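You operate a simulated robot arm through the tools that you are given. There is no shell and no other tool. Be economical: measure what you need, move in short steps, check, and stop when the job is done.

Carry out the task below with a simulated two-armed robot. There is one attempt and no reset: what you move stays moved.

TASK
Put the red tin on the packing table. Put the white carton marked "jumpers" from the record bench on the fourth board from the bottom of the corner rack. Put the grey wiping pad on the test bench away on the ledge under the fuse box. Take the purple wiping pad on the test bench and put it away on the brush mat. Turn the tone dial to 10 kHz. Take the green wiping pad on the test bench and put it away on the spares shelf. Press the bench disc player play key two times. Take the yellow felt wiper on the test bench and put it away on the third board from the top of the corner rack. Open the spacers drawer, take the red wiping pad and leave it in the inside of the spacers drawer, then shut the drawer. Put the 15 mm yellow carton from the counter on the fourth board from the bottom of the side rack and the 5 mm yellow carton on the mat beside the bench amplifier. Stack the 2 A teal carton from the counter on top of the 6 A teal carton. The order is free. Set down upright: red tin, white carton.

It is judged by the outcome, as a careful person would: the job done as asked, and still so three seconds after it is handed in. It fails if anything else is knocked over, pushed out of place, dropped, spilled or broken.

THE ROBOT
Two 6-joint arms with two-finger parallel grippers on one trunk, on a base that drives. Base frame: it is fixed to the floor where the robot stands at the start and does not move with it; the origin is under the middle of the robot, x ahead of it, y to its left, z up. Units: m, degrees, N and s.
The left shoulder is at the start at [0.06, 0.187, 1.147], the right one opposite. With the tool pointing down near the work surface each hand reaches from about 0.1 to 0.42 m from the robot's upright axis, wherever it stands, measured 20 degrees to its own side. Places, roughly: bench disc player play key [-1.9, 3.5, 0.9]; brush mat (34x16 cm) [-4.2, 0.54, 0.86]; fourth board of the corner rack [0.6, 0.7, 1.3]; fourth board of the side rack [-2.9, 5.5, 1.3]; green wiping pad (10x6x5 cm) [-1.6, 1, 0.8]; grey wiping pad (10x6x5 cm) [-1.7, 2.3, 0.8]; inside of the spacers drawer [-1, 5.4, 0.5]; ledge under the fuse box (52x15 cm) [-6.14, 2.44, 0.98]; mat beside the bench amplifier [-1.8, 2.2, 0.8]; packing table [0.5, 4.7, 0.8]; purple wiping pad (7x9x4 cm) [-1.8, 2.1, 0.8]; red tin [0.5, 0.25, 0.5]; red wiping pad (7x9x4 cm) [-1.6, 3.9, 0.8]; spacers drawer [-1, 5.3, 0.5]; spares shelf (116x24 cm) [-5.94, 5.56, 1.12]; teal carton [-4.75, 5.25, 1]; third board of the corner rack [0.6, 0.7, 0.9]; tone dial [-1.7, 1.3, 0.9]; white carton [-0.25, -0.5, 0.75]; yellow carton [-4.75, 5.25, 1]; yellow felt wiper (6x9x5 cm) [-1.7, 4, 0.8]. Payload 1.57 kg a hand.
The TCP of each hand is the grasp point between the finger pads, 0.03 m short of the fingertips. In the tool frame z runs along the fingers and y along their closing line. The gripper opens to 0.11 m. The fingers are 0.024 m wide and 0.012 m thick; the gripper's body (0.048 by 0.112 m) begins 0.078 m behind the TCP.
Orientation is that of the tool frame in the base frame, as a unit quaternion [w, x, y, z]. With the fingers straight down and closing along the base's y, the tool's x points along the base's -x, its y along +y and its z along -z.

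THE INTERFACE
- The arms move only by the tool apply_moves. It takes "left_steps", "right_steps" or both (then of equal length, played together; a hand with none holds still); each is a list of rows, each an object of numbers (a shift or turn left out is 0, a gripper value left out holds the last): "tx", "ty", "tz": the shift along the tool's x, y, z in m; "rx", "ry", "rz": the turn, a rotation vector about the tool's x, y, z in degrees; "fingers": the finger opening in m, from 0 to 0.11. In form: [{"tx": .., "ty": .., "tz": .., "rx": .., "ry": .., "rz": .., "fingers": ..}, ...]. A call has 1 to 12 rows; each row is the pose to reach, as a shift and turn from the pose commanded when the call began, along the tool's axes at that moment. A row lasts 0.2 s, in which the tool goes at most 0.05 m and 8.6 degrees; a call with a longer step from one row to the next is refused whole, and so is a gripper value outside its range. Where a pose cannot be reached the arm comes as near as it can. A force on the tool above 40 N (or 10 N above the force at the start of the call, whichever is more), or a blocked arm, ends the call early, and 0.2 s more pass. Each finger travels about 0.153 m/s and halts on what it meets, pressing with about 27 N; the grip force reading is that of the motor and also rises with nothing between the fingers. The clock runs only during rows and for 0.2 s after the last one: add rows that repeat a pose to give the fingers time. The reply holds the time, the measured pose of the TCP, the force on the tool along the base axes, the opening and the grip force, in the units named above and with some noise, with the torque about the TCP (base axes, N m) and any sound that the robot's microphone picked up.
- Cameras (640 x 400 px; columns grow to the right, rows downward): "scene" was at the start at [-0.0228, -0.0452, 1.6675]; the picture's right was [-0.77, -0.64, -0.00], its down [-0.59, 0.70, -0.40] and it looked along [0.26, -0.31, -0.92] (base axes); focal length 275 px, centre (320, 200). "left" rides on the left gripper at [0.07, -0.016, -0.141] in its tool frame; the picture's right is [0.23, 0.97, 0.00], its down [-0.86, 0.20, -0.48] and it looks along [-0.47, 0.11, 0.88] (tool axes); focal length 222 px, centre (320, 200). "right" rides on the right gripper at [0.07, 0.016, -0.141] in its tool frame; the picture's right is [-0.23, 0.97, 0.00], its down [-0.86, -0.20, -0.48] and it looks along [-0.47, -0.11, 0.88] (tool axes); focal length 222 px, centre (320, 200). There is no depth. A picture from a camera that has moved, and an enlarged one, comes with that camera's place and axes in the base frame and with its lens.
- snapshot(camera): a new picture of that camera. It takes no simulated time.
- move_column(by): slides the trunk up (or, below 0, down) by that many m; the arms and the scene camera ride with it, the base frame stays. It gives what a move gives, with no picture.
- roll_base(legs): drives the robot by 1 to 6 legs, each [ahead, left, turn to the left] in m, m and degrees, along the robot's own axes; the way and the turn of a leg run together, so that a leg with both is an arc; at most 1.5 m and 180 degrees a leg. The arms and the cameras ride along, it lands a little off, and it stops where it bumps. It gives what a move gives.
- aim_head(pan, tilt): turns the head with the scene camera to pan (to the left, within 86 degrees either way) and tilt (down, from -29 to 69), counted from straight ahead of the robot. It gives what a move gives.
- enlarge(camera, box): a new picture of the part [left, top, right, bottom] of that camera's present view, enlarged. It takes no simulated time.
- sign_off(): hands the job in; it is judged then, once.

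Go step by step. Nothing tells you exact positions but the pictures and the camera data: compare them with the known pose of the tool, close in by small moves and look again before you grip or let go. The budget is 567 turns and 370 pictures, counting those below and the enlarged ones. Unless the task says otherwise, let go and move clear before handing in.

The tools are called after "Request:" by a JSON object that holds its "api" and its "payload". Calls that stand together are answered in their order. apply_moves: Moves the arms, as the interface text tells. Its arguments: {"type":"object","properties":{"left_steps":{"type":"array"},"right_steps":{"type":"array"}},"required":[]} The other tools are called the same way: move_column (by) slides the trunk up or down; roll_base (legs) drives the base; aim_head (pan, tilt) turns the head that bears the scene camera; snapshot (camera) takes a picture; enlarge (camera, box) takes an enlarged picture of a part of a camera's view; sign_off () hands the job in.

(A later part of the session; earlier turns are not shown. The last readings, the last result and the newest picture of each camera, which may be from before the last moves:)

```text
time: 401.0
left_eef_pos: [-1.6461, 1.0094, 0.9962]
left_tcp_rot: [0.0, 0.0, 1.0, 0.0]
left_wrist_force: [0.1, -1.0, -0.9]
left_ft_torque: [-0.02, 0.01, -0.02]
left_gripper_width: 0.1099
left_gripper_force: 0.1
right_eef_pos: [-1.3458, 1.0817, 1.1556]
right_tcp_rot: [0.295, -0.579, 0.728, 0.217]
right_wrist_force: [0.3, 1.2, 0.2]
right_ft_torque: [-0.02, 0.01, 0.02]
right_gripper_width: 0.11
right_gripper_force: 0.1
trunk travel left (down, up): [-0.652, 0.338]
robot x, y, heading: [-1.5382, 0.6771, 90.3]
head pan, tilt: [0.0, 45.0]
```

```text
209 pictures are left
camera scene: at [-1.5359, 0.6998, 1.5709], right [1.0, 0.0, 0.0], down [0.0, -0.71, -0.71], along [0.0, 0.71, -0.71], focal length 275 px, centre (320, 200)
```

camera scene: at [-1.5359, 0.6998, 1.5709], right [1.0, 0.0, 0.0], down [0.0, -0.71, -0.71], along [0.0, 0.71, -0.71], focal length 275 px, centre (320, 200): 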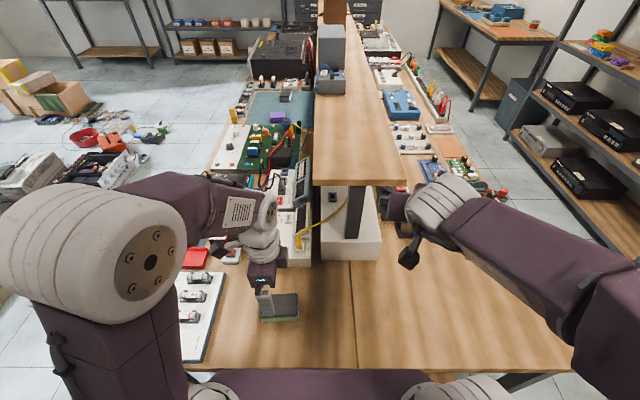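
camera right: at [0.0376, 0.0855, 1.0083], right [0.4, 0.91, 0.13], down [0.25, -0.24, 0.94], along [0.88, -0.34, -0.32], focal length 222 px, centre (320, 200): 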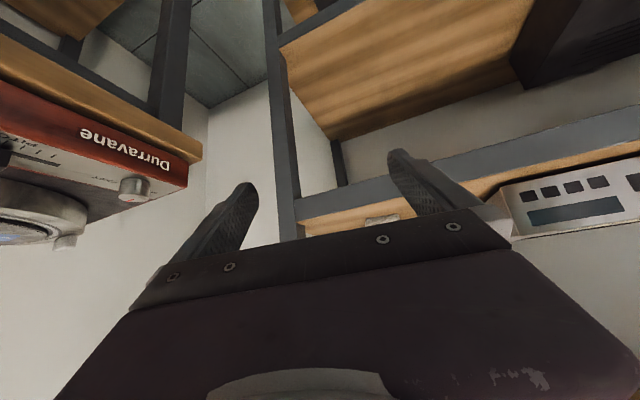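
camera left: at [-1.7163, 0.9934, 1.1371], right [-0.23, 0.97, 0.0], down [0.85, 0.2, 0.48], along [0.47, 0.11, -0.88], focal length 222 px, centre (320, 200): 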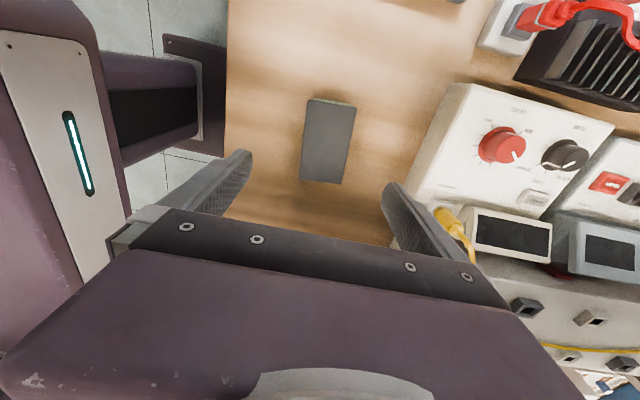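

Pad at (-1.651,1.019), rotated ~7°. Descend and grip.

Request:
{"api": "apply_moves", "payload": {"left_steps": [{"tx": 0.005, "ty": 0.009, "tz": 0.04, "rz": -7}, {"tx": 0.005, "ty": 0.009, "tz": 0.08, "rz": -7}, {"tx": 0.005, "ty": 0.009, "tz": 0.115, "rz": -7}, {"tx": 0.005, "ty": 0.009, "tz": 0.138, "rz": -7}, {"tx": 0.005, "ty": 0.009, "tz": 0.138, "rz": -7, "fingers": 0.08}, {"tx": 0.005, "ty": 0.009, "tz": 0.138, "rz": -7, "fingers": 0.05}, {"tx": 0.005, "ty": 0.009, "tz": 0.138, "rz": -7, "fingers": 0.04}, {"tx": 0.005, "ty": 0.009, "tz": 0.138, "rz": -7, "fingers": 0.04}]}}

Request:
{"api": "snapshot", "payload": {"camera": "left"}}

```text
time: 402.8
left_eef_pos: [-1.6483, 1.0188, 0.8597]
left_tcp_rot: [-0.001, -0.062, 0.998, 0.001]
left_wrist_force: [0.3, 0.6, 0.1]
left_ft_torque: [-0.02, 0.01, -0.01]
left_gripper_width: 0.0602
left_gripper_force: 27.1
right_eef_pos: [-1.3448, 1.0807, 1.1571]
right_tcp_rot: [0.295, -0.578, 0.729, 0.217]
right_wrist_force: [-0.7, -0.1, -0.8]
right_ft_torque: [0.0, -0.03, 0.01]
right_gripper_width: 0.1099
right_gripper_force: 0.1
trunk travel left (down, up): [-0.652, 0.338]
robot x, y, heading: [-1.5324, 0.6733, 90.0]
head pan, tilt: [0.0, 45.0]
```

```text
208 pictures are left
camera left: at [-1.7171, 0.994, 0.9996], right [-0.35, 0.94, 0.0], down [0.82, 0.3, 0.48], along [0.45, 0.17, -0.88], focal length 222 px, centre (320, 200)
```

left: 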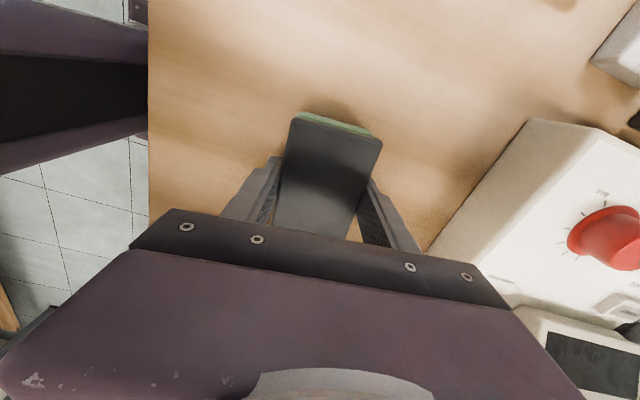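

Green pad held. Lift and travel to the west side for the grey pad.

Request:
{"api": "move_column", "payload": {"by": 0.2}}

Request:
{"api": "roll_base", "payload": {"legs": [[-0.35, 0, 0], [0, 1.1, 0], [1.45, 0, 0], [0.4, 0, 0]]}}

Request:
{"api": "aim_head", "payload": {"pan": -70, "tilt": 40}}

Request:
{"api": "snapshot", "payload": {"camera": "scene"}}

```text
time: 405.0
left_eef_pos: [-1.6493, 1.0188, 1.0589]
left_tcp_rot: [-0.001, -0.062, 0.998, 0.001]
left_wrist_force: [0.4, -0.6, -1.0]
left_ft_torque: [0.03, -0.01, 0.02]
left_gripper_width: 0.0598
left_gripper_force: 27.0
right_eef_pos: [-1.3442, 1.0811, 1.3567]
right_tcp_rot: [0.295, -0.578, 0.729, 0.218]
right_wrist_force: [0.7, -0.3, -0.3]
right_ft_torque: [0.01, -0.02, -0.02]
right_gripper_width: 0.1099
right_gripper_force: 0.1
trunk travel left (down, up): [-0.852, 0.138]
robot x, y, heading: [-1.5359, 0.6767, 90.2]
head pan, tilt: [0.0, 45.0]
```

```text
time: 421.3
left_eef_pos: [-2.7379, 2.5096, 1.0592]
left_tcp_rot: [-0.001, -0.059, 0.998, 0.002]
left_wrist_force: [0.1, -0.1, -0.2]
left_ft_torque: [-0.01, -0.02, -0.04]
left_gripper_width: 0.0593
left_gripper_force: 27.2
right_eef_pos: [-2.4347, 2.5703, 1.3576]
right_tcp_rot: [0.296, -0.576, 0.73, 0.218]
right_wrist_force: [-0.1, -0.5, 0.2]
right_ft_torque: [0.0, 0.02, -0.02]
right_gripper_width: 0.1099
right_gripper_force: 0.0
trunk travel left (down, up): [-0.852, 0.138]
robot x, y, heading: [-2.6241, 2.1723, 89.5]
head pan, tilt: [0.0, 45.0]
```

```text
time: 422.7
left_eef_pos: [-2.7376, 2.5119, 1.0578]
left_tcp_rot: [-0.001, -0.059, 0.998, 0.001]
left_wrist_force: [0.0, -0.2, -0.6]
left_ft_torque: [0.0, 0.0, 0.02]
left_gripper_width: 0.0595
left_gripper_force: 27.2
right_eef_pos: [-2.4334, 2.5731, 1.3562]
right_tcp_rot: [0.296, -0.576, 0.73, 0.217]
right_wrist_force: [-0.5, -0.1, -0.1]
right_ft_torque: [0.0, 0.01, -0.02]
right_gripper_width: 0.1096
right_gripper_force: 0.0
trunk travel left (down, up): [-0.852, 0.138]
robot x, y, heading: [-2.6285, 2.1696, 89.7]
head pan, tilt: [-70.0, 40.0]
```

```text
207 pictures are left
camera scene: at [-2.546, 2.1391, 1.7781], right [0.34, -0.94, 0.0], down [-0.6, -0.22, -0.77], along [0.72, 0.26, -0.64], focal length 275 px, centre (320, 200)
```

scene: 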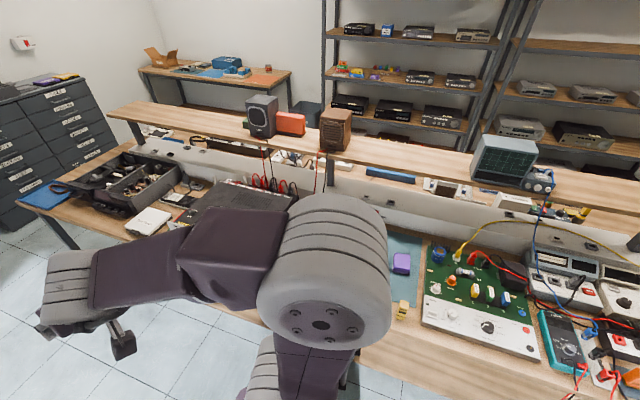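

Request:
{"api": "roll_base", "payload": {"legs": [[0, 0, -90]]}}

Request:
{"api": "aim_head", "payload": {"pan": 0, "tilt": 42}}

Request:
{"api": "snapshot", "payload": {"camera": "scene"}}

Request:
{"api": "snapshot", "payload": {"camera": "right"}}

```text
time: 426.9
left_eef_pos: [-2.2827, 2.2839, 1.0586]
left_tcp_rot: [0.0, 0.662, 0.75, 0.001]
left_wrist_force: [-0.2, 1.0, -0.1]
left_ft_torque: [0.03, 0.03, 0.02]
left_gripper_width: 0.0592
left_gripper_force: 27.1
right_eef_pos: [-2.221, 1.9801, 1.3569]
right_tcp_rot: [0.363, 0.106, 0.924, -0.055]
right_wrist_force: [0.1, 0.0, -0.2]
right_ft_torque: [-0.05, 0.01, 0.04]
right_gripper_width: 0.11
right_gripper_force: 0.2
trunk travel left (down, up): [-0.852, 0.138]
robot x, y, heading: [-2.6245, 2.1684, 0.1]
head pan, tilt: [-70.0, 40.0]
```

```text
time: 428.3
left_eef_pos: [-2.2845, 2.2837, 1.0595]
left_tcp_rot: [0.001, 0.662, 0.75, 0.001]
left_wrist_force: [-0.6, -0.3, 0.5]
left_ft_torque: [0.04, 0.0, -0.01]
left_gripper_width: 0.0596
left_gripper_force: 26.7
right_eef_pos: [-2.2217, 1.9791, 1.3569]
right_tcp_rot: [0.363, 0.106, 0.924, -0.055]
right_wrist_force: [0.2, -0.3, -0.1]
right_ft_torque: [-0.01, 0.01, 0.02]
right_gripper_width: 0.1102
right_gripper_force: 0.1
trunk travel left (down, up): [-0.852, 0.138]
robot x, y, heading: [-2.6214, 2.169, 0.1]
head pan, tilt: [0.0, 42.0]
```

```text
206 pictures are left
camera scene: at [-2.602, 2.1696, 1.7752], right [0.0, -1.0, 0.0], down [-0.67, 0.0, -0.74], along [0.74, 0.0, -0.67], focal length 275 px, centre (320, 200)
```

scene: 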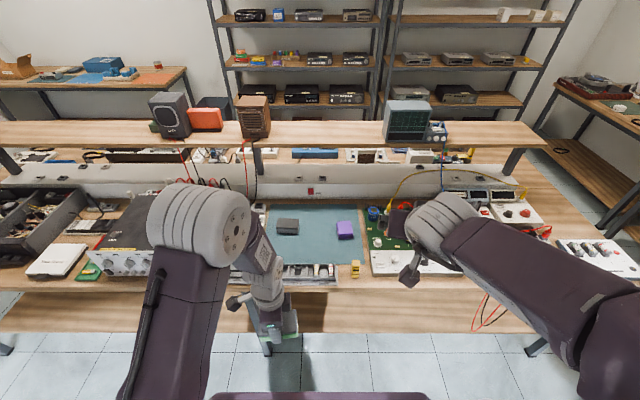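

```text
205 pictures are left
camera right: at [-2.3601, 2.031, 1.4122], right [0.39, 0.91, 0.13], down [0.25, -0.24, 0.94], along [0.89, -0.33, -0.32], focal length 222 px, centre (320, 200)
```

right: 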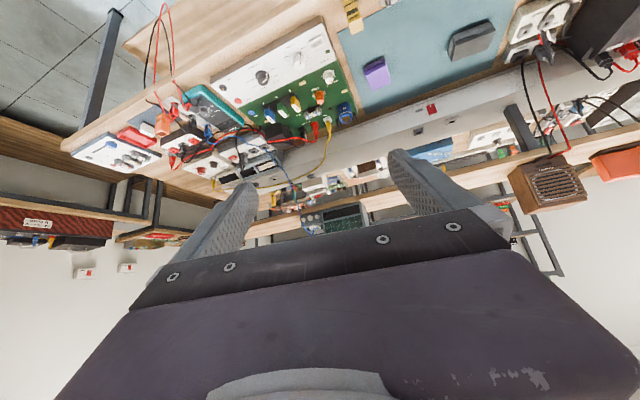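

Grey pad ≈(-1.776,2.312), purple ≈(-1.789,2.059) on the teal mat. Rotate the right tool to vertical with closing along x, then approach.

Request:
{"api": "apply_moves", "payload": {"right_steps": [{"rx": 2.5, "ry": 3.4, "rz": 6.65}, {"rx": 5, "ry": 6.8, "rz": 13.3}, {"rx": 7.5, "ry": 10.2, "rz": 19.9}, {"rx": 10, "ry": 13.6, "rz": 26.6}, {"rx": 12.5, "ry": 17, "rz": 33.2}, {"rx": 15, "ry": 20.4, "rz": 39.9}, {"rx": 17.5, "ry": 23.8, "rz": 46.5}, {"rx": 20, "ry": 27.2, "rz": 53.2}, {"rx": 22.5, "ry": 30.6, "rz": 59.8}, {"rx": 25, "ry": 34, "rz": 66.5}, {"rx": 27.5, "ry": 37.4, "rz": 73.1}, {"rx": 27.5, "ry": 37.4, "rz": 73.1}]}}

Request:
{"api": "roll_base", "payload": {"legs": [[0, 0.3, 0], [0.32, 0, 0]]}}

Request:
{"api": "snapshot", "payload": {"camera": "right"}}

Request:
{"api": "snapshot", "payload": {"camera": "scene"}}

```text
time: 430.9
left_eef_pos: [-2.2835, 2.2843, 1.0599]
left_tcp_rot: [0.0, 0.662, 0.749, 0.001]
left_wrist_force: [-0.6, -0.7, 0.1]
left_ft_torque: [0.01, -0.02, 0.01]
left_gripper_width: 0.0594
left_gripper_force: 27.2
right_eef_pos: [-2.2424, 1.9798, 1.2512]
right_tcp_rot: [0.102, 0.677, 0.727, -0.055]
right_wrist_force: [0.0, -0.6, 0.4]
right_ft_torque: [0.05, -0.01, -0.01]
right_gripper_width: 0.1099
right_gripper_force: 0.0
right hand out of reach, approached as far as the arm can: row 5, 6, 7, 8, 9, 10, 11, 12
trunk travel left (down, up): [-0.852, 0.138]
robot x, y, heading: [-2.6245, 2.1709, -0.1]
head pan, tilt: [0.0, 42.0]
```

```text
time: 434.7
left_eef_pos: [-1.9637, 2.5808, 1.0594]
left_tcp_rot: [0.0, 0.662, 0.75, 0.001]
left_wrist_force: [0.1, 0.1, -0.3]
left_ft_torque: [0.0, -0.03, -0.02]
left_gripper_width: 0.0595
left_gripper_force: 27.3
right_eef_pos: [-1.9239, 2.2777, 1.2516]
right_tcp_rot: [0.102, 0.676, 0.728, -0.055]
right_wrist_force: [1.0, -0.1, -0.3]
right_ft_torque: [-0.02, -0.02, 0.03]
right_gripper_width: 0.11
right_gripper_force: 0.1
trunk travel left (down, up): [-0.852, 0.138]
robot x, y, heading: [-2.3037, 2.4681, 0.0]
head pan, tilt: [0.0, 42.0]
```

```text
204 pictures are left
camera right: at [-1.9226, 2.3773, 1.375], right [0.98, -0.14, 0.11], down [-0.18, -0.74, 0.64], along [-0.01, -0.65, -0.76], focal length 222 px, centre (320, 200)
```

right: 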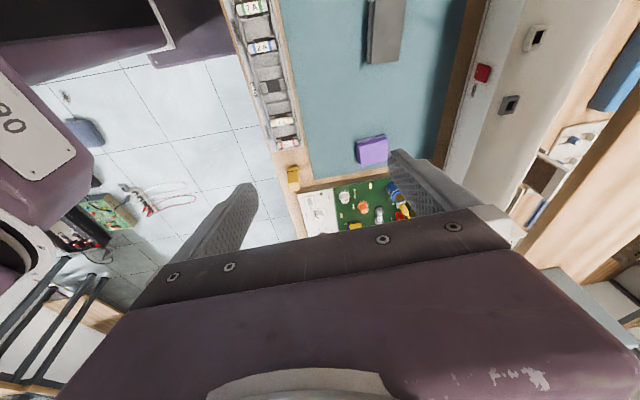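

```text
203 pictures are left
camera scene: at [-2.2842, 2.4678, 1.7753], right [0.0, -1.0, 0.0], down [-0.67, 0.0, -0.74], along [0.74, 0.0, -0.67], focal length 275 px, centre (320, 200)
```

scene: 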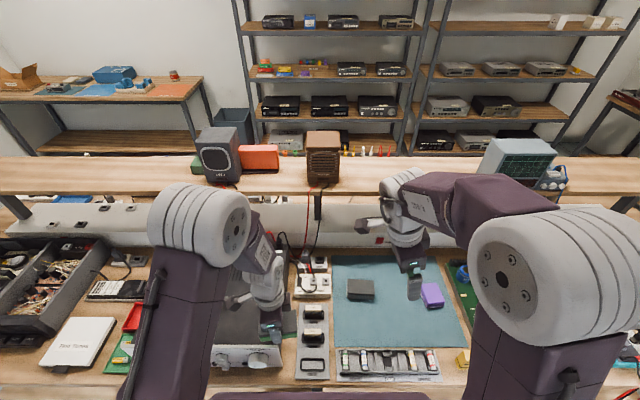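

Request:
{"api": "apply_moves", "payload": {"right_steps": [{"tx": 0.012, "ty": 0.021, "tz": 0.035, "rx": 0.5, "ry": 1.8, "rz": 0.6}, {"tx": 0.024, "ty": 0.042, "tz": 0.07, "rx": 1.1, "ry": 3.6, "rz": 1.2}, {"tx": 0.036, "ty": 0.063, "tz": 0.105, "rx": 1.6, "ry": 5.4, "rz": 1.8}, {"tx": 0.048, "ty": 0.084, "tz": 0.14, "rx": 2.2, "ry": 7.2, "rz": 2.4}, {"tx": 0.06, "ty": 0.106, "tz": 0.176, "rx": 2.7, "ry": 9, "rz": 3}, {"tx": 0.072, "ty": 0.127, "tz": 0.211, "rx": 3.2, "ry": 10.8, "rz": 3.6}, {"tx": 0.085, "ty": 0.148, "tz": 0.246, "rx": 3.8, "ry": 12.7, "rz": 4.2}, {"tx": 0.085, "ty": 0.148, "tz": 0.246, "rx": 3.8, "ry": 12.7, "rz": 4.2}]}}

Request:
{"api": "snapshot", "payload": {"camera": "right"}}

Request:
{"api": "snapshot", "payload": {"camera": "scene"}}

```text
time: 436.5
left_eef_pos: [-1.9625, 2.5817, 1.0584]
left_tcp_rot: [0.0, 0.663, 0.749, 0.0]
left_wrist_force: [-0.1, 0.0, -1.0]
left_ft_torque: [0.01, -0.05, -0.01]
left_gripper_width: 0.0593
left_gripper_force: 27.5
right_eef_pos: [-1.8197, 2.3105, 0.9902]
right_tcp_rot: [0.065, 0.704, 0.707, -0.014]
right_wrist_force: [0.1, -0.1, -0.3]
right_ft_torque: [0.02, 0.01, 0.0]
right_gripper_width: 0.11
right_gripper_force: 0.0
right hand out of reach, approached as far as the arm can: row 1, 2, 3, 4, 5, 6, 7, 8
trunk travel left (down, up): [-0.852, 0.138]
robot x, y, heading: [-2.3053, 2.4682, -0.0]
head pan, tilt: [0.0, 42.0]
```

```text
202 pictures are left
camera right: at [-1.8129, 2.3962, 1.124], right [0.97, -0.22, 0.09], down [-0.23, -0.8, 0.56], along [-0.05, -0.56, -0.83], focal length 222 px, centre (320, 200)
```

right: 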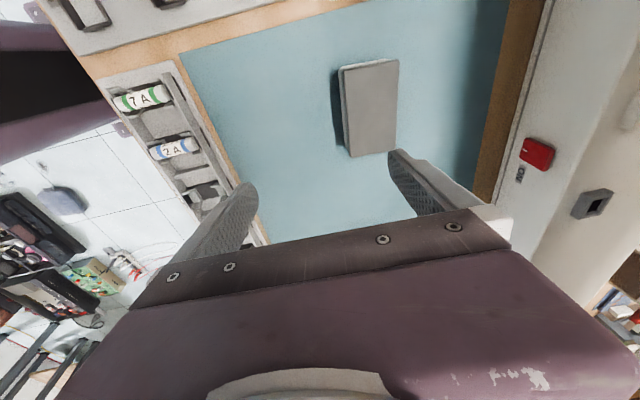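

```text
201 pictures are left
camera scene: at [-2.2823, 2.4681, 1.7752], right [0.0, -1.0, 0.0], down [-0.67, 0.0, -0.74], along [0.74, 0.0, -0.67], focal length 275 px, centre (320, 200)
```

scene: 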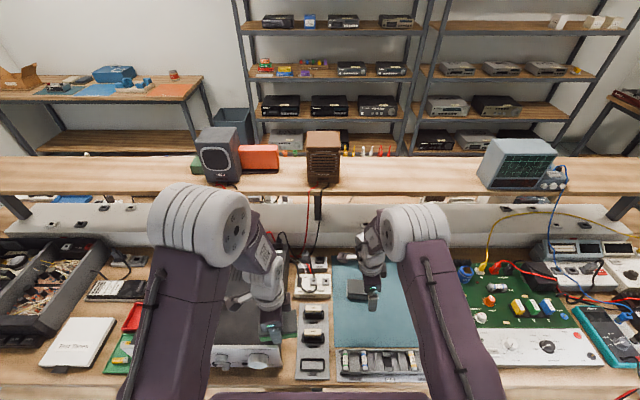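

Request:
{"api": "roll_base", "payload": {"legs": [[0.033, 0, 0]]}}

Request:
{"api": "move_column", "payload": {"by": -0.07}}

Request:
{"api": "apply_moves", "payload": {"right_steps": [{"ty": 0.02, "tx": 0.01, "rx": 1, "ry": 2}, {"ty": 0.036, "tx": 0.015, "rx": 2, "ry": 5}, {"ty": 0.036, "tx": 0.015, "rx": 3, "ry": 7}, {"ty": 0.036, "tx": 0.015, "rx": 3, "ry": 7}]}}

Request:
{"api": "snapshot", "payload": {"camera": "right"}}

```text
time: 437.3
left_eef_pos: [-1.9366, 2.5826, 1.0604]
left_tcp_rot: [0.003, 0.662, 0.749, 0.003]
left_wrist_force: [-0.6, -0.1, -1.1]
left_ft_torque: [-0.02, -0.05, -0.02]
left_gripper_width: 0.0592
left_gripper_force: 27.0
right_eef_pos: [-1.7932, 2.3108, 0.9934]
right_tcp_rot: [0.067, 0.704, 0.706, -0.013]
right_wrist_force: [-0.8, -0.3, 0.8]
right_ft_torque: [0.02, -0.05, 0.04]
right_gripper_width: 0.11
right_gripper_force: 0.0
trunk travel left (down, up): [-0.852, 0.138]
robot x, y, heading: [-2.2731, 2.4665, 0.3]
head pan, tilt: [0.0, 42.0]
```

```text
time: 438.4
left_eef_pos: [-1.9337, 2.5794, 0.9894]
left_tcp_rot: [0.002, 0.664, 0.748, 0.001]
left_wrist_force: [-1.5, -7.4, 10.9]
left_ft_torque: [0.38, -0.26, -0.12]
left_gripper_width: 0.0598
left_gripper_force: 27.2
right_eef_pos: [-1.7891, 2.3096, 0.9195]
right_tcp_rot: [0.064, 0.705, 0.706, -0.014]
right_wrist_force: [-0.1, -0.1, -0.3]
right_ft_torque: [0.03, -0.02, 0.01]
right_gripper_width: 0.1097
right_gripper_force: 0.1
trunk travel left (down, up): [-0.781, 0.209]
robot x, y, heading: [-2.2729, 2.4659, -0.1]
head pan, tilt: [0.0, 42.0]
stopped: the force on the tool passed its limit (the readings are from after the stop); the commanded pose is now the measured one
```

```text
time: 439.4
left_eef_pos: [-1.9315, 2.5795, 0.9906]
left_tcp_rot: [0.0, 0.662, 0.749, 0.002]
left_wrist_force: [-0.9, -8.0, 14.8]
left_ft_torque: [0.56, -0.42, -0.2]
left_gripper_width: 0.0597
left_gripper_force: 26.4
right_eef_pos: [-1.7861, 2.3163, 0.9113]
right_tcp_rot: [0.066, 0.705, 0.706, -0.012]
right_wrist_force: [0.5, 0.5, 0.5]
right_ft_torque: [-0.01, 0.03, 0.01]
right_gripper_width: 0.1099
right_gripper_force: 0.1
right hand out of reach, approached as far as the arm can: row 1, 2, 3, 4
trunk travel left (down, up): [-0.781, 0.209]
robot x, y, heading: [-2.2721, 2.4621, 0.2]
head pan, tilt: [0.0, 42.0]
```

```text
200 pictures are left
camera right: at [-1.7802, 2.4012, 1.0472], right [0.97, -0.22, 0.1], down [-0.24, -0.8, 0.55], along [-0.04, -0.56, -0.83], focal length 222 px, centre (320, 200)
```

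right: 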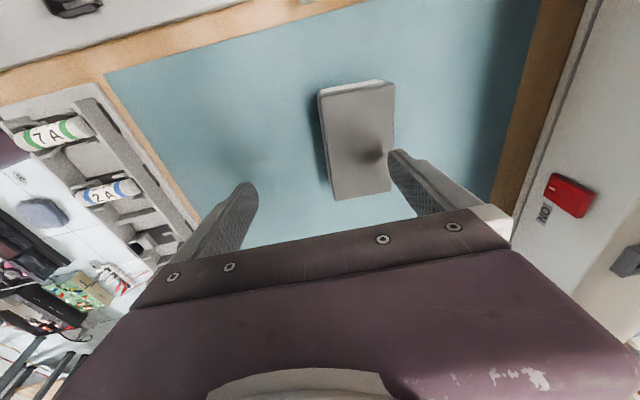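

The left hand's pad touched the amplifier top; lift the left hand right away.

Request:
{"api": "apply_moves", "payload": {"left_steps": [{"tz": -0.04}, {"tz": -0.08}, {"tz": -0.12}, {"tz": -0.16}, {"tz": -0.2}, {"tz": -0.2}]}}

Request:
{"api": "snapshot", "payload": {"camera": "scene"}}

Request:
{"api": "snapshot", "payload": {"camera": "left"}}

```text
time: 440.8
left_eef_pos: [-1.9308, 2.5813, 1.1881]
left_tcp_rot: [0.0, 0.662, 0.749, 0.0]
left_wrist_force: [0.3, 0.1, -0.7]
left_ft_torque: [-0.03, 0.02, -0.01]
left_gripper_width: 0.0597
left_gripper_force: 27.0
right_eef_pos: [-1.7843, 2.3178, 0.9127]
right_tcp_rot: [0.064, 0.704, 0.707, -0.013]
right_wrist_force: [0.3, 0.1, 0.4]
right_ft_torque: [0.0, 0.02, 0.0]
right_gripper_width: 0.1102
right_gripper_force: 0.1
trunk travel left (down, up): [-0.781, 0.209]
robot x, y, heading: [-2.2745, 2.4711, 0.0]
head pan, tilt: [0.0, 42.0]
```

```text
199 pictures are left
camera scene: at [-2.2488, 2.4681, 1.7047], right [0.0, -1.0, 0.0], down [-0.67, 0.0, -0.74], along [0.74, 0.0, -0.67], focal length 275 px, centre (320, 200)
```

scene: 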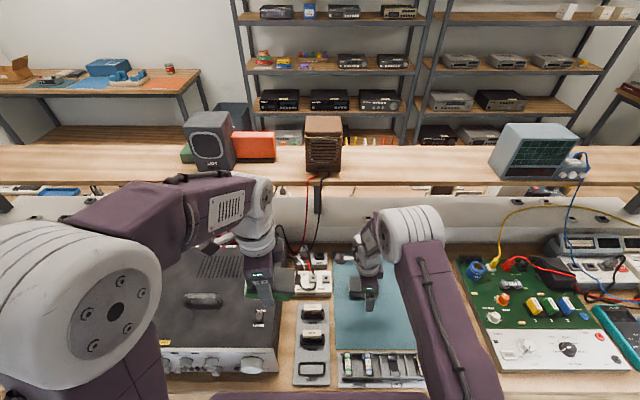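

```text
198 pictures are left
camera left: at [-1.9565, 2.6477, 1.3287], right [0.94, 0.34, 0.0], down [0.3, -0.82, 0.48], along [0.16, -0.45, -0.88], focal length 222 px, centre (320, 200)
```

left: 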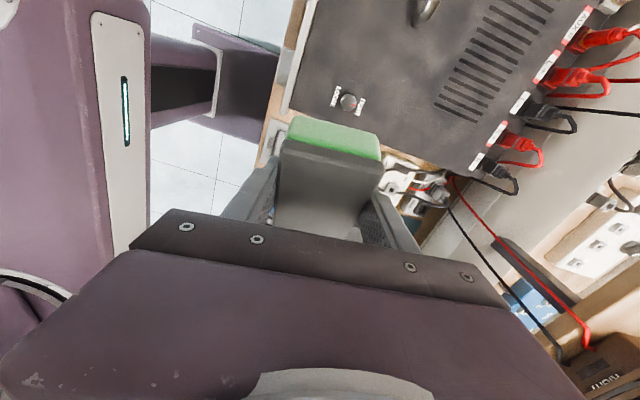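

The right wrist is limited at this yaw; rotate the tool 180° to the mirrored yaw.

Request:
{"api": "apply_moves", "payload": {"right_steps": [{"tz": -0.04}, {"tz": -0.08, "rz": -8}, {"tz": -0.1, "rz": -16}, {"tz": -0.1, "rz": -24}, {"tz": -0.1, "rz": -32}, {"tz": -0.1, "rz": -40}, {"tz": -0.1, "rz": -48}, {"tz": -0.1, "rz": -56}, {"tz": -0.1, "rz": -64}, {"tz": -0.1, "rz": -72}, {"tz": -0.1, "rz": -80}, {"tz": -0.1, "rz": -88}]}}

Request:
{"api": "apply_moves", "payload": {"right_steps": [{"rz": -8}, {"rz": -16}, {"rz": -24}, {"rz": -32}, {"rz": -40}, {"rz": -48}, {"rz": -56}, {"rz": -64}, {"rz": -72}, {"rz": -80}, {"rz": -88}, {"rz": -92}]}}

```text
time: 443.4
left_eef_pos: [-1.9322, 2.5812, 1.1877]
left_tcp_rot: [0.0, 0.664, 0.748, 0.0]
left_wrist_force: [0.4, 0.1, -1.1]
left_ft_torque: [0.02, 0.01, -0.02]
left_gripper_width: 0.0596
left_gripper_force: 26.8
right_eef_pos: [-1.8033, 2.3308, 1.0037]
right_tcp_rot: [0.045, 0.014, 0.997, -0.066]
right_wrist_force: [0.7, 0.7, -0.1]
right_ft_torque: [-0.01, -0.02, 0.02]
right_gripper_width: 0.11
right_gripper_force: 0.1
right hand out of reach, approached as far as the arm can: row 2, 3, 4, 5, 6, 7, 8, 9, 10, 11, 12
trunk travel left (down, up): [-0.781, 0.209]
robot x, y, heading: [-2.2725, 2.4688, 0.4]
head pan, tilt: [0.0, 42.0]
```

```text
time: 444.9
left_eef_pos: [-1.9387, 2.5869, 1.1854]
left_tcp_rot: [-0.011, 0.665, 0.746, 0.0]
left_wrist_force: [8.0, 16.1, 4.7]
left_ft_torque: [-1.5, 0.62, 0.31]
left_gripper_width: 0.0603
left_gripper_force: 11.3
right_eef_pos: [-1.9092, 2.487, 0.9969]
right_tcp_rot: [0.012, -0.387, 0.919, -0.071]
right_wrist_force: [-1.0, -0.4, -0.1]
right_ft_torque: [-0.03, -0.03, -0.01]
right_gripper_width: 0.1102
right_gripper_force: 0.1
right hand out of reach, approached as far as the arm can: row 1, 2, 3, 4, 5, 6, 7
trunk travel left (down, up): [-0.781, 0.209]
robot x, y, heading: [-2.2727, 2.4655, 0.0]
head pan, tilt: [0.0, 42.0]
stopped in row 7 (left hand): the force on the tool passed its limit (the readings are from after the stop); the commanded pose is now the measured one
```

The hands touched each other. Check the state.

Request:
{"api": "snapshot", "payload": {"camera": "scene"}}

Request:
{"api": "snapshot", "payload": {"camera": "left"}}

```text
197 pictures are left
camera scene: at [-2.2517, 2.4702, 1.7047], right [0.0, -1.0, 0.0], down [-0.67, 0.0, -0.74], along [0.74, 0.0, -0.67], focal length 275 px, centre (320, 200)
```

scene: 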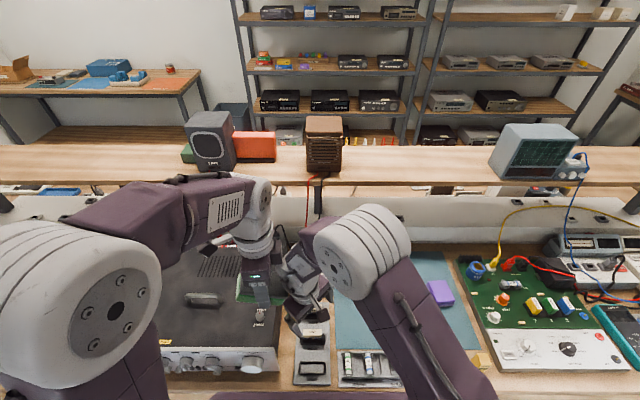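

```text
196 pictures are left
camera left: at [-1.9604, 2.6527, 1.3284], right [0.94, 0.34, -0.01], down [0.3, -0.83, 0.46], along [0.15, -0.44, -0.89], focal length 222 px, centre (320, 200)
```

left: 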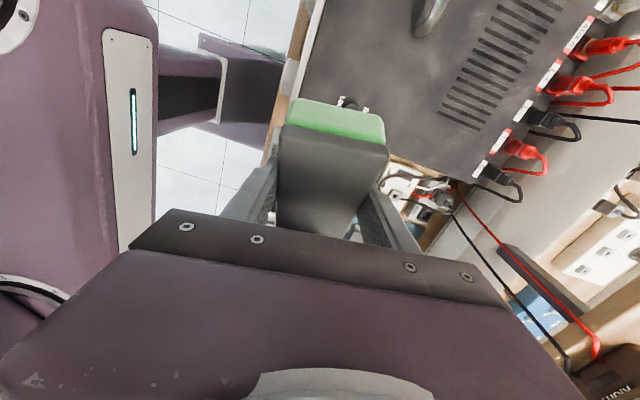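

Request:
{"api": "apply_moves", "payload": {"left_steps": [{"tx": 0.03, "ty": 0.003, "tz": -0.012}, {"tx": 0.06, "ty": 0.007, "tz": -0.025}, {"tx": 0.09, "ty": 0.01, "tz": -0.037}, {"tx": 0.119, "ty": 0.014, "tz": -0.05}, {"tx": 0.119, "ty": 0.014, "tz": -0.05}], "right_steps": [{"tx": 0.027, "ty": -0.026}, {"tx": 0.054, "ty": -0.053}, {"tx": 0.081, "ty": -0.08}, {"tx": 0.1076, "ty": -0.106}, {"tx": 0.1076, "ty": -0.106}]}}

Request:
{"api": "snapshot", "payload": {"camera": "scene"}}

Request:
{"api": "snapshot", "payload": {"camera": "left"}}

```text
time: 446.1
left_eef_pos: [-1.9369, 2.7034, 1.2374]
left_tcp_rot: [-0.012, 0.666, 0.746, -0.002]
left_wrist_force: [0.1, -0.1, -0.9]
left_ft_torque: [0.0, -0.03, 0.01]
left_gripper_width: 0.0598
left_gripper_force: 26.4
right_eef_pos: [-1.9225, 2.3373, 0.9979]
right_tcp_rot: [0.018, -0.388, 0.918, -0.076]
right_wrist_force: [0.8, -0.1, 0.7]
right_ft_torque: [-0.03, -0.01, -0.01]
right_gripper_width: 0.11
right_gripper_force: 0.1
right hand out of reach, approached as far as the arm can: row 2, 3, 4, 5
trunk travel left (down, up): [-0.781, 0.209]
robot x, y, heading: [-2.2714, 2.4657, 0.0]
head pan, tilt: [0.0, 42.0]
```

```text
195 pictures are left
camera scene: at [-2.25, 2.4687, 1.7047], right [0.0, -1.0, 0.0], down [-0.67, 0.0, -0.74], along [0.74, 0.0, -0.67], focal length 275 px, centre (320, 200)
```

scene: 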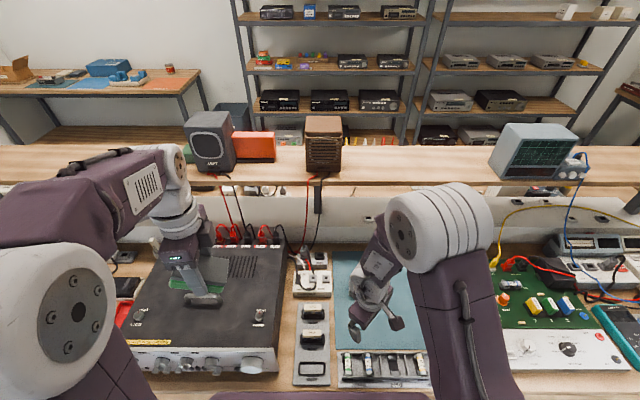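

```text
194 pictures are left
camera left: at [-1.9584, 2.7687, 1.3793], right [0.94, 0.34, -0.01], down [0.3, -0.83, 0.46], along [0.14, -0.44, -0.89], focal length 222 px, centre (320, 200)
```

left: 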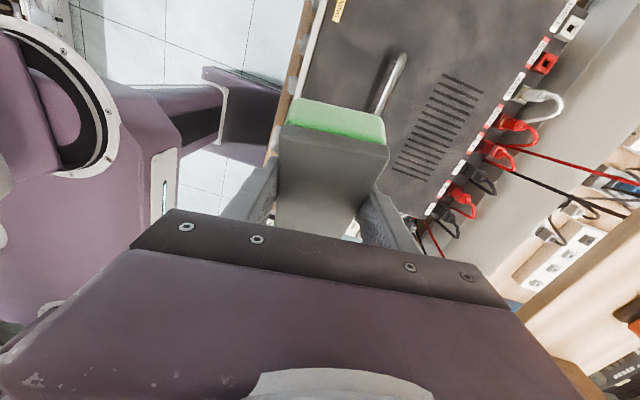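

Use the natural yaw instead (pad's 10 cm fits the 11 cm opening, with care). Rotate back.

Request:
{"api": "apply_moves", "payload": {"right_steps": [{"rx": -1.5, "ry": 0.4, "rz": 7.6}, {"rx": -3, "ry": 0.7, "rz": 15.3}, {"rx": -4.5, "ry": 1, "rz": 22.9}, {"rx": -6, "ry": 1.4, "rz": 30.5}, {"rx": -7.5, "ry": 1.8, "rz": 38.2}, {"rx": -9, "ry": 2.1, "rz": 45.8}, {"rx": -9, "ry": 2.1, "rz": 45.8}]}}

Request:
{"api": "snapshot", "payload": {"camera": "right"}}

```text
time: 447.6
left_eef_pos: [-1.936, 2.7036, 1.2365]
left_tcp_rot: [-0.012, 0.665, 0.747, -0.001]
left_wrist_force: [0.3, -0.3, 0.2]
left_ft_torque: [0.0, 0.02, -0.01]
left_gripper_width: 0.0598
left_gripper_force: 26.8
right_eef_pos: [-1.958, 2.2377, 0.9625]
right_tcp_rot: [-0.001, -0.002, 1.0, -0.01]
right_wrist_force: [0.0, 0.2, -0.8]
right_ft_torque: [-0.01, 0.0, 0.01]
right_gripper_width: 0.11
right_gripper_force: 0.1
right hand out of reach, approached as far as the arm can: row 1, 2, 4, 5, 6
trunk travel left (down, up): [-0.781, 0.209]
robot x, y, heading: [-2.2698, 2.4661, -0.1]
head pan, tilt: [0.0, 42.0]
```

```text
193 pictures are left
camera right: at [-2.0268, 2.2563, 1.1037], right [0.23, 0.97, -0.02], down [0.86, -0.19, 0.48], along [0.46, -0.13, -0.88], focal length 222 px, centre (320, 200)
```

right: 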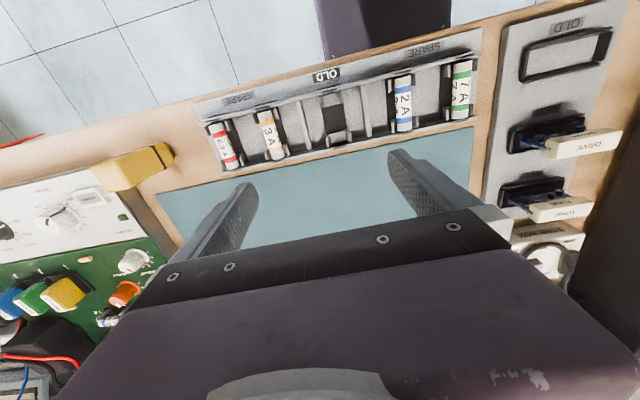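

Request:
{"api": "apply_moves", "payload": {"right_steps": [{"tx": -0.03, "ty": 0.02}, {"tx": -0.07, "ty": 0.04}, {"tx": -0.11, "ty": 0.06}, {"tx": -0.15, "ty": 0.08}, {"tx": -0.17, "ty": 0.085}, {"tx": -0.17, "ty": 0.085}]}}

Request:
{"api": "snapshot", "payload": {"camera": "right"}}

```text
time: 449.1
left_eef_pos: [-1.937, 2.6989, 1.2392]
left_tcp_rot: [-0.012, 0.665, 0.747, 0.0]
left_wrist_force: [-1.2, -0.9, -0.2]
left_ft_torque: [0.04, -0.01, 0.03]
left_gripper_width: 0.0595
left_gripper_force: 26.4
right_eef_pos: [-1.8142, 2.4019, 0.9683]
right_tcp_rot: [0.052, 0.002, 0.997, -0.051]
right_wrist_force: [0.3, 0.0, -0.4]
right_ft_torque: [0.06, -0.02, -0.02]
right_gripper_width: 0.1097
right_gripper_force: 0.0
right hand out of reach, approached as far as the arm can: row 1, 2, 3, 4, 5, 6
trunk travel left (down, up): [-0.781, 0.209]
robot x, y, heading: [-2.2742, 2.4699, 0.0]
head pan, tilt: [0.0, 42.0]
```

```text
192 pictures are left
camera right: at [-1.8969, 2.4323, 1.0993], right [0.23, 0.97, -0.08], down [0.8, -0.15, 0.58], along [0.55, -0.2, -0.81], focal length 222 px, centre (320, 200)
```

right: 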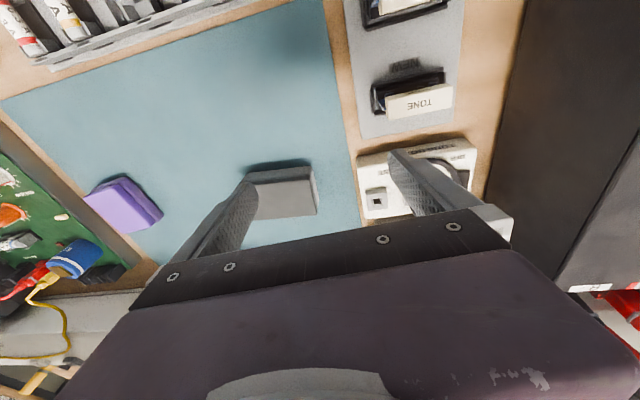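

The arm is near an awkward limit: lower the shoulder relative to the hand for more forward reach.

Request:
{"api": "apply_moves", "payload": {"right_steps": [{"tx": 0.03, "ty": -0.03, "tz": -0.02, "rx": -1.5, "ry": 1.5}, {"tx": 0.06, "ty": -0.06, "tz": -0.04, "rx": -3, "ry": 3}, {"tx": 0.09, "ty": -0.09, "tz": -0.06, "rx": -4.5, "ry": 4.5}, {"tx": 0.11, "ty": -0.12, "tz": -0.08, "rx": -5.8, "ry": 6}, {"tx": 0.116, "ty": -0.13, "tz": -0.11, "rx": -5.8, "ry": 6}, {"tx": 0.116, "ty": -0.13, "tz": -0.13, "rx": -5.8, "ry": 6}]}}

Request:
{"api": "move_column", "payload": {"by": -0.14}}

Request:
{"api": "apply_moves", "payload": {"right_steps": [{"tx": -0.03, "ty": 0.02}, {"tx": -0.07, "ty": 0.03}, {"tx": -0.11, "ty": 0.04}, {"tx": -0.15, "ty": 0.05}, {"tx": -0.17, "ty": 0.05}, {"tx": -0.17, "ty": 0.05}]}}

Request:
{"api": "snapshot", "payload": {"camera": "right"}}

Request:
{"api": "snapshot", "payload": {"camera": "scene"}}

```text
time: 450.4
left_eef_pos: [-1.9361, 2.7016, 1.2383]
left_tcp_rot: [-0.012, 0.665, 0.747, -0.001]
left_wrist_force: [0.0, 1.0, 0.1]
left_ft_torque: [0.01, 0.01, -0.01]
left_gripper_width: 0.0594
left_gripper_force: 26.7
right_eef_pos: [-1.9541, 2.2956, 1.0271]
right_tcp_rot: [0.021, 0.002, 0.999, -0.033]
right_wrist_force: [0.5, 0.2, -0.1]
right_ft_torque: [0.01, 0.03, 0.0]
right_gripper_width: 0.1097
right_gripper_force: 0.1
right hand out of reach, approached as far as the arm can: row 1, 2, 3, 4, 5, 6
trunk travel left (down, up): [-0.781, 0.209]
robot x, y, heading: [-2.2677, 2.469, 0.3]
head pan, tilt: [0.0, 42.0]
```

```text
time: 452.1
left_eef_pos: [-1.9363, 2.7029, 1.0969]
left_tcp_rot: [-0.012, 0.666, 0.746, -0.002]
left_wrist_force: [0.5, -0.5, -0.6]
left_ft_torque: [-0.02, -0.02, 0.0]
left_gripper_width: 0.0596
left_gripper_force: 26.8
right_eef_pos: [-1.9545, 2.2961, 0.8869]
right_tcp_rot: [0.022, 0.002, 0.999, -0.034]
right_wrist_force: [0.1, -0.6, -0.5]
right_ft_torque: [-0.01, 0.03, -0.01]
right_gripper_width: 0.1101
right_gripper_force: 0.2
trunk travel left (down, up): [-0.641, 0.349]
robot x, y, heading: [-2.2725, 2.4668, 0.1]
head pan, tilt: [0.0, 42.0]
```

```text
time: 453.5
left_eef_pos: [-1.9367, 2.7022, 1.0961]
left_tcp_rot: [-0.011, 0.666, 0.746, -0.001]
left_wrist_force: [0.1, -0.5, -0.4]
left_ft_torque: [0.01, -0.01, 0.0]
left_gripper_width: 0.0595
left_gripper_force: 27.4
right_eef_pos: [-1.8106, 2.3427, 0.8706]
right_tcp_rot: [0.045, 0.001, 0.997, -0.066]
right_wrist_force: [0.7, 0.6, -0.1]
right_ft_torque: [0.0, 0.05, -0.02]
right_gripper_width: 0.1098
right_gripper_force: 0.1
right hand out of reach, approached as far as the arm can: row 1, 2, 3, 4, 5, 6
trunk travel left (down, up): [-0.641, 0.349]
robot x, y, heading: [-2.2679, 2.4681, 0.3]
head pan, tilt: [0.0, 42.0]
```

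```text
191 pictures are left
camera right: at [-1.8924, 2.3767, 1.0031], right [0.23, 0.97, -0.11], down [0.81, -0.13, 0.58], along [0.54, -0.22, -0.81], focal length 222 px, centre (320, 200)
```

right: 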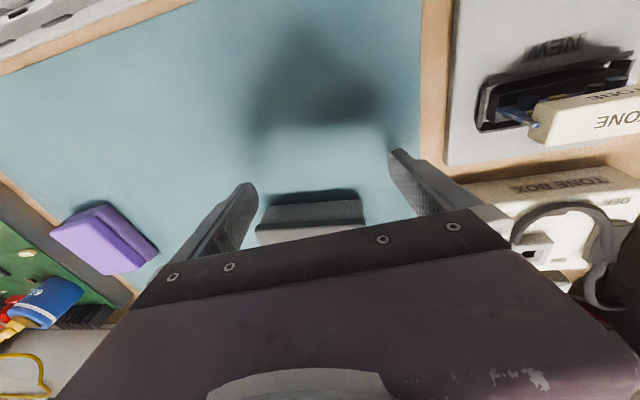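

```text
190 pictures are left
camera scene: at [-2.2498, 2.4681, 1.5647], right [0.0, -1.0, 0.0], down [-0.67, 0.0, -0.74], along [0.74, 0.0, -0.67], focal length 275 px, centre (320, 200)
```

scene: 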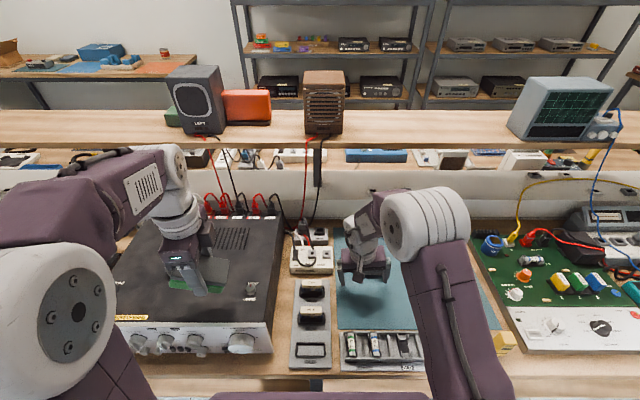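

Shift the base so the pad is straight ahead of the right shoulder.

Request:
{"api": "apply_moves", "payload": {"right_steps": [{"tx": 0.03, "tz": -0.03, "rx": -3, "ry": 2}, {"tx": 0.06, "tz": -0.06, "ty": -0.02, "rx": -6, "ry": 4}, {"tx": 0.08, "tz": -0.09, "ty": -0.04, "rx": -7.5, "ry": 5}, {"tx": 0.08, "tz": -0.09, "ty": -0.06, "rx": -7.5, "ry": 5}]}}

Request:
{"api": "roll_base", "payload": {"legs": [[0, 0.06, 0]]}}

Request:
{"api": "apply_moves", "payload": {"right_steps": [{"tx": -0.03}, {"tx": -0.07}, {"tx": -0.11}, {"tx": -0.15}, {"tx": -0.15}]}}

Request:
{"api": "snapshot", "payload": {"camera": "right"}}

```text
time: 454.5
left_eef_pos: [-1.9361, 2.7022, 1.0974]
left_tcp_rot: [-0.012, 0.665, 0.746, -0.001]
left_wrist_force: [0.1, 0.4, -0.1]
left_ft_torque: [0.01, -0.01, 0.01]
left_gripper_width: 0.0593
left_gripper_force: 27.1
right_eef_pos: [-1.9213, 2.304, 0.9023]
right_tcp_rot: [0.032, 0.0, 0.998, -0.047]
right_wrist_force: [0.0, -0.1, 0.2]
right_ft_torque: [-0.01, 0.03, -0.03]
right_gripper_width: 0.1099
right_gripper_force: 0.1
right hand out of reach, approached as far as the arm can: row 1, 2, 3, 4
trunk travel left (down, up): [-0.641, 0.349]
robot x, y, heading: [-2.2752, 2.4675, 0.2]
head pan, tilt: [0.0, 42.0]
```

```text
time: 455.5
left_eef_pos: [-1.9368, 2.7618, 1.0978]
left_tcp_rot: [-0.012, 0.665, 0.746, 0.0]
left_wrist_force: [0.9, 0.9, 0.1]
left_ft_torque: [-0.03, -0.03, -0.03]
left_gripper_width: 0.0593
left_gripper_force: 27.0
right_eef_pos: [-1.9213, 2.3619, 0.9024]
right_tcp_rot: [0.032, 0.0, 0.998, -0.047]
right_wrist_force: [-1.0, 1.1, -0.7]
right_ft_torque: [-0.04, -0.01, 0.0]
right_gripper_width: 0.1102
right_gripper_force: 0.1
trunk travel left (down, up): [-0.641, 0.349]
robot x, y, heading: [-2.2683, 2.526, 0.1]
head pan, tilt: [0.0, 42.0]
```

```text
time: 456.7
left_eef_pos: [-1.9376, 2.7621, 1.0973]
left_tcp_rot: [-0.012, 0.665, 0.747, -0.001]
left_wrist_force: [0.9, 0.2, -0.8]
left_ft_torque: [-0.04, -0.01, 0.01]
left_gripper_width: 0.0594
left_gripper_force: 26.4
right_eef_pos: [-1.7908, 2.3634, 0.8958]
right_tcp_rot: [0.049, 0.001, 0.996, -0.079]
right_wrist_force: [0.0, -1.0, 0.4]
right_ft_torque: [0.03, -0.04, 0.0]
right_gripper_width: 0.1098
right_gripper_force: 0.0
right hand out of reach, approached as far as the arm can: row 1, 2, 3, 4, 5
trunk travel left (down, up): [-0.641, 0.349]
robot x, y, heading: [-2.2762, 2.5276, -0.1]
head pan, tilt: [0.0, 42.0]
```

```text
189 pictures are left
camera right: at [-1.8728, 2.4015, 1.0261], right [0.24, 0.96, -0.13], down [0.8, -0.12, 0.59], along [0.55, -0.24, -0.8], focal length 222 px, centre (320, 200)
```

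right: 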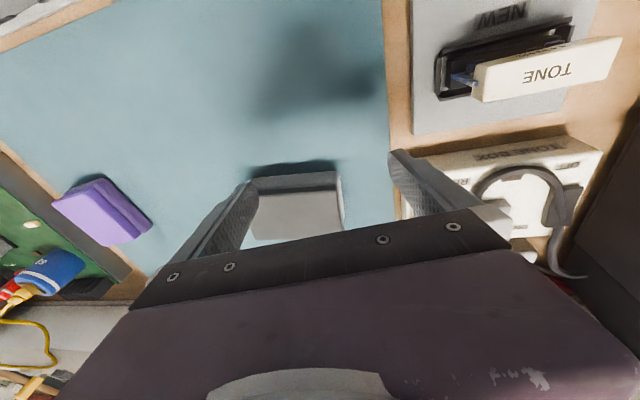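

The wrist is at a limit. I'll instead stand parallel to the bench (heading north) and reach to the right, where the natural yaw closes along x.

Request:
{"api": "move_column", "payload": {"by": 0.3}}

Request:
{"api": "roll_base", "payload": {"legs": [[-0.35, 0, 0], [0, 0, 90]]}}

Request:
{"api": "apply_moves", "payload": {"right_steps": [{"tx": 0.04, "ty": -0.02, "rx": -3, "ry": 2}, {"tx": 0.08, "ty": -0.04, "rx": -6, "ry": 4}, {"tx": 0.12, "ty": -0.06, "rx": -9, "ry": 5.6}, {"tx": 0.16, "ty": -0.08, "rx": -9, "ry": 5.6}, {"tx": 0.2, "ty": -0.1, "rx": -9, "ry": 5.6}, {"tx": 0.22, "ty": -0.13, "rx": -9, "ry": 5.6}, {"tx": 0.22, "ty": -0.17, "rx": -9, "ry": 5.6}, {"tx": 0.22, "ty": -0.21, "rx": -9, "ry": 5.6}]}}

Request:
{"api": "aim_head", "payload": {"pan": -60, "tilt": 45}}

Request:
{"api": "snapshot", "payload": {"camera": "scene"}}

```text
time: 459.7
left_eef_pos: [-1.9368, 2.7616, 1.3973]
left_tcp_rot: [-0.011, 0.666, 0.746, -0.002]
left_wrist_force: [0.4, -0.4, -0.6]
left_ft_torque: [0.0, -0.01, 0.02]
left_gripper_width: 0.0596
left_gripper_force: 26.9
right_eef_pos: [-1.7903, 2.3634, 1.1957]
right_tcp_rot: [0.051, 0.001, 0.996, -0.078]
right_wrist_force: [1.4, 0.6, -0.9]
right_ft_torque: [-0.01, -0.01, 0.0]
right_gripper_width: 0.11
right_gripper_force: 0.1
trunk travel left (down, up): [-0.941, 0.049]
robot x, y, heading: [-2.2742, 2.5261, -0.2]
head pan, tilt: [0.0, 42.0]
```

```text
time: 465.7
left_eef_pos: [-2.8464, 2.8705, 1.3962]
left_tcp_rot: [-0.008, -0.04, 0.999, -0.009]
left_wrist_force: [0.4, 0.3, -1.2]
left_ft_torque: [-0.02, 0.01, 0.02]
left_gripper_width: 0.0596
left_gripper_force: 27.1
right_eef_pos: [-2.4438, 3.0039, 1.1962]
right_tcp_rot: [0.09, -0.691, 0.717, -0.021]
right_wrist_force: [-0.8, 0.2, -0.1]
right_ft_torque: [0.0, 0.02, -0.03]
right_gripper_width: 0.11
right_gripper_force: 0.1
trunk travel left (down, up): [-0.941, 0.049]
robot x, y, heading: [-2.6204, 2.528, 88.1]
head pan, tilt: [0.0, 42.0]
```

```text
time: 467.5
left_eef_pos: [-2.8478, 2.8699, 1.3965]
left_tcp_rot: [-0.008, -0.04, 0.999, -0.009]
left_wrist_force: [0.5, 0.4, -0.5]
left_ft_torque: [0.01, -0.01, -0.01]
left_gripper_width: 0.0596
left_gripper_force: 26.7
right_eef_pos: [-2.3804, 2.8001, 1.1831]
right_tcp_rot: [0.024, -0.691, 0.722, -0.014]
right_wrist_force: [0.8, -0.8, -0.2]
right_ft_torque: [0.01, -0.03, 0.0]
right_gripper_width: 0.1101
right_gripper_force: 0.1
right hand out of reach, approached as far as the arm can: row 1, 2, 3, 4, 5, 6, 7, 8
trunk travel left (down, up): [-0.941, 0.049]
robot x, y, heading: [-2.6216, 2.5301, 88.2]
head pan, tilt: [0.0, 42.0]
```

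```text
time: 468.8
left_eef_pos: [-2.8468, 2.8714, 1.3962]
left_tcp_rot: [-0.007, -0.04, 0.999, -0.009]
left_wrist_force: [-0.3, -0.9, -0.5]
left_ft_torque: [0.0, 0.0, 0.04]
left_gripper_width: 0.0595
left_gripper_force: 27.4
right_eef_pos: [-2.3794, 2.8004, 1.1823]
right_tcp_rot: [0.024, -0.692, 0.721, -0.014]
right_wrist_force: [0.0, -0.3, -0.3]
right_ft_torque: [-0.01, 0.02, 0.01]
right_gripper_width: 0.11
right_gripper_force: 0.1
trunk travel left (down, up): [-0.941, 0.049]
robot x, y, heading: [-2.6221, 2.5244, 88.2]
head pan, tilt: [-60.0, 45.0]
```

```text
188 pictures are left
camera scene: at [-2.5537, 2.5057, 1.8604], right [0.47, -0.88, 0.0], down [-0.62, -0.33, -0.71], along [0.62, 0.33, -0.71], focal length 275 px, centre (320, 200)
```

scene: 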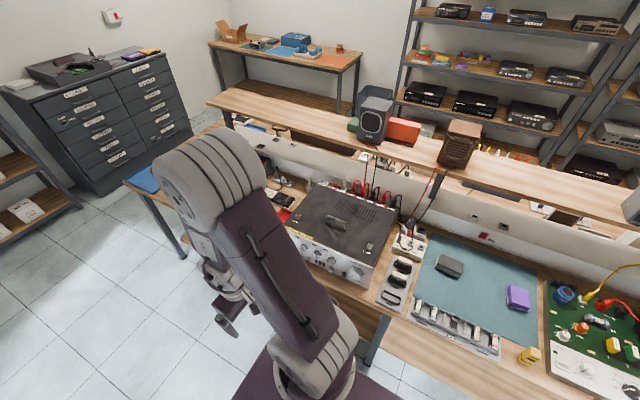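

Request:
{"api": "roll_base", "payload": {"legs": [[-0.46, 0, 1.8], [0, -0.33, 0]]}}

Request:
{"api": "apply_moves", "payload": {"right_steps": [{"ty": -0.04}, {"ty": -0.08}, {"ty": -0.12}, {"ty": -0.16}, {"ty": -0.2}, {"ty": -0.24}, {"ty": -0.28}, {"ty": -0.28}]}}

Request:
{"api": "snapshot", "payload": {"camera": "right"}}

Request:
{"api": "snapshot", "payload": {"camera": "scene"}}

```text
time: 473.3
left_eef_pos: [-2.533, 2.4202, 1.3963]
left_tcp_rot: [-0.006, -0.057, 0.998, -0.009]
left_wrist_force: [-0.3, 0.0, 0.0]
left_ft_torque: [0.01, 0.0, 0.02]
left_gripper_width: 0.0595
left_gripper_force: 26.8
right_eef_pos: [-2.0616, 2.3643, 1.1832]
right_tcp_rot: [0.025, -0.703, 0.71, -0.014]
right_wrist_force: [0.3, -0.1, 0.0]
right_ft_torque: [-0.01, 0.0, 0.0]
right_gripper_width: 0.11
right_gripper_force: 0.1
trunk travel left (down, up): [-0.941, 0.049]
robot x, y, heading: [-2.298, 2.0796, 90.1]
head pan, tilt: [-60.0, 45.0]
```

```text
time: 475.1
left_eef_pos: [-2.5293, 2.42, 1.3975]
left_tcp_rot: [-0.008, -0.056, 0.998, -0.009]
left_wrist_force: [-0.3, -0.6, -0.6]
left_ft_torque: [-0.01, 0.0, -0.05]
left_gripper_width: 0.0596
left_gripper_force: 27.0
right_eef_pos: [-2.0545, 2.3873, 1.1782]
right_tcp_rot: [0.027, -0.703, 0.711, -0.017]
right_wrist_force: [-0.3, 1.0, 0.4]
right_ft_torque: [-0.04, 0.0, 0.01]
right_gripper_width: 0.11
right_gripper_force: 0.2
right hand out of reach, approached as far as the arm can: row 1, 2, 3, 4, 5, 6, 7, 8
trunk travel left (down, up): [-0.941, 0.049]
robot x, y, heading: [-2.2943, 2.0845, 90.1]
head pan, tilt: [-60.0, 45.0]
```

```text
187 pictures are left
camera right: at [-2.0805, 2.3152, 1.3175], right [-0.97, 0.24, -0.06], down [0.18, 0.84, 0.5], along [0.17, 0.48, -0.86], focal length 222 px, centre (320, 200)
```

right: 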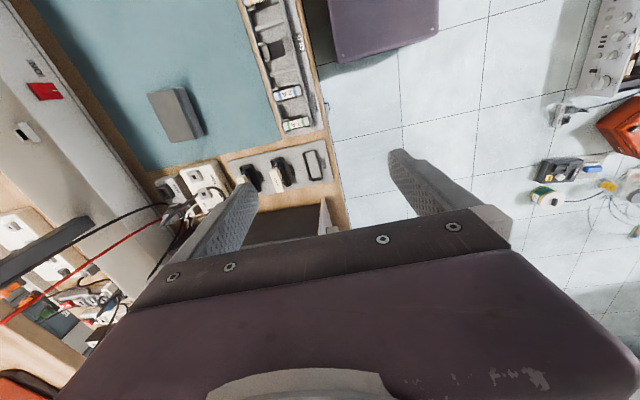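

```text
186 pictures are left
camera scene: at [-2.2253, 2.0641, 1.8604], right [0.5, -0.87, 0.0], down [-0.61, -0.35, -0.71], along [0.61, 0.35, -0.71], focal length 275 px, centre (320, 200)
```

scene: 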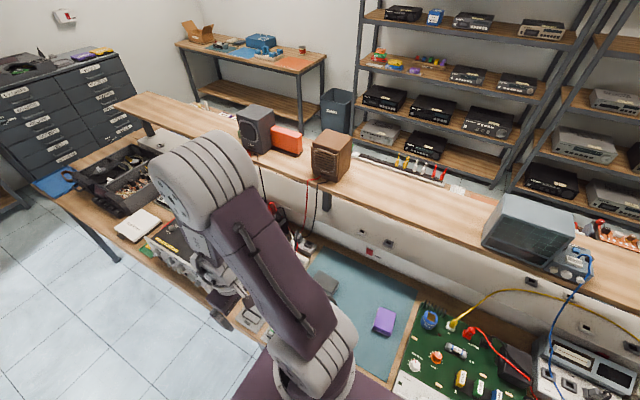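

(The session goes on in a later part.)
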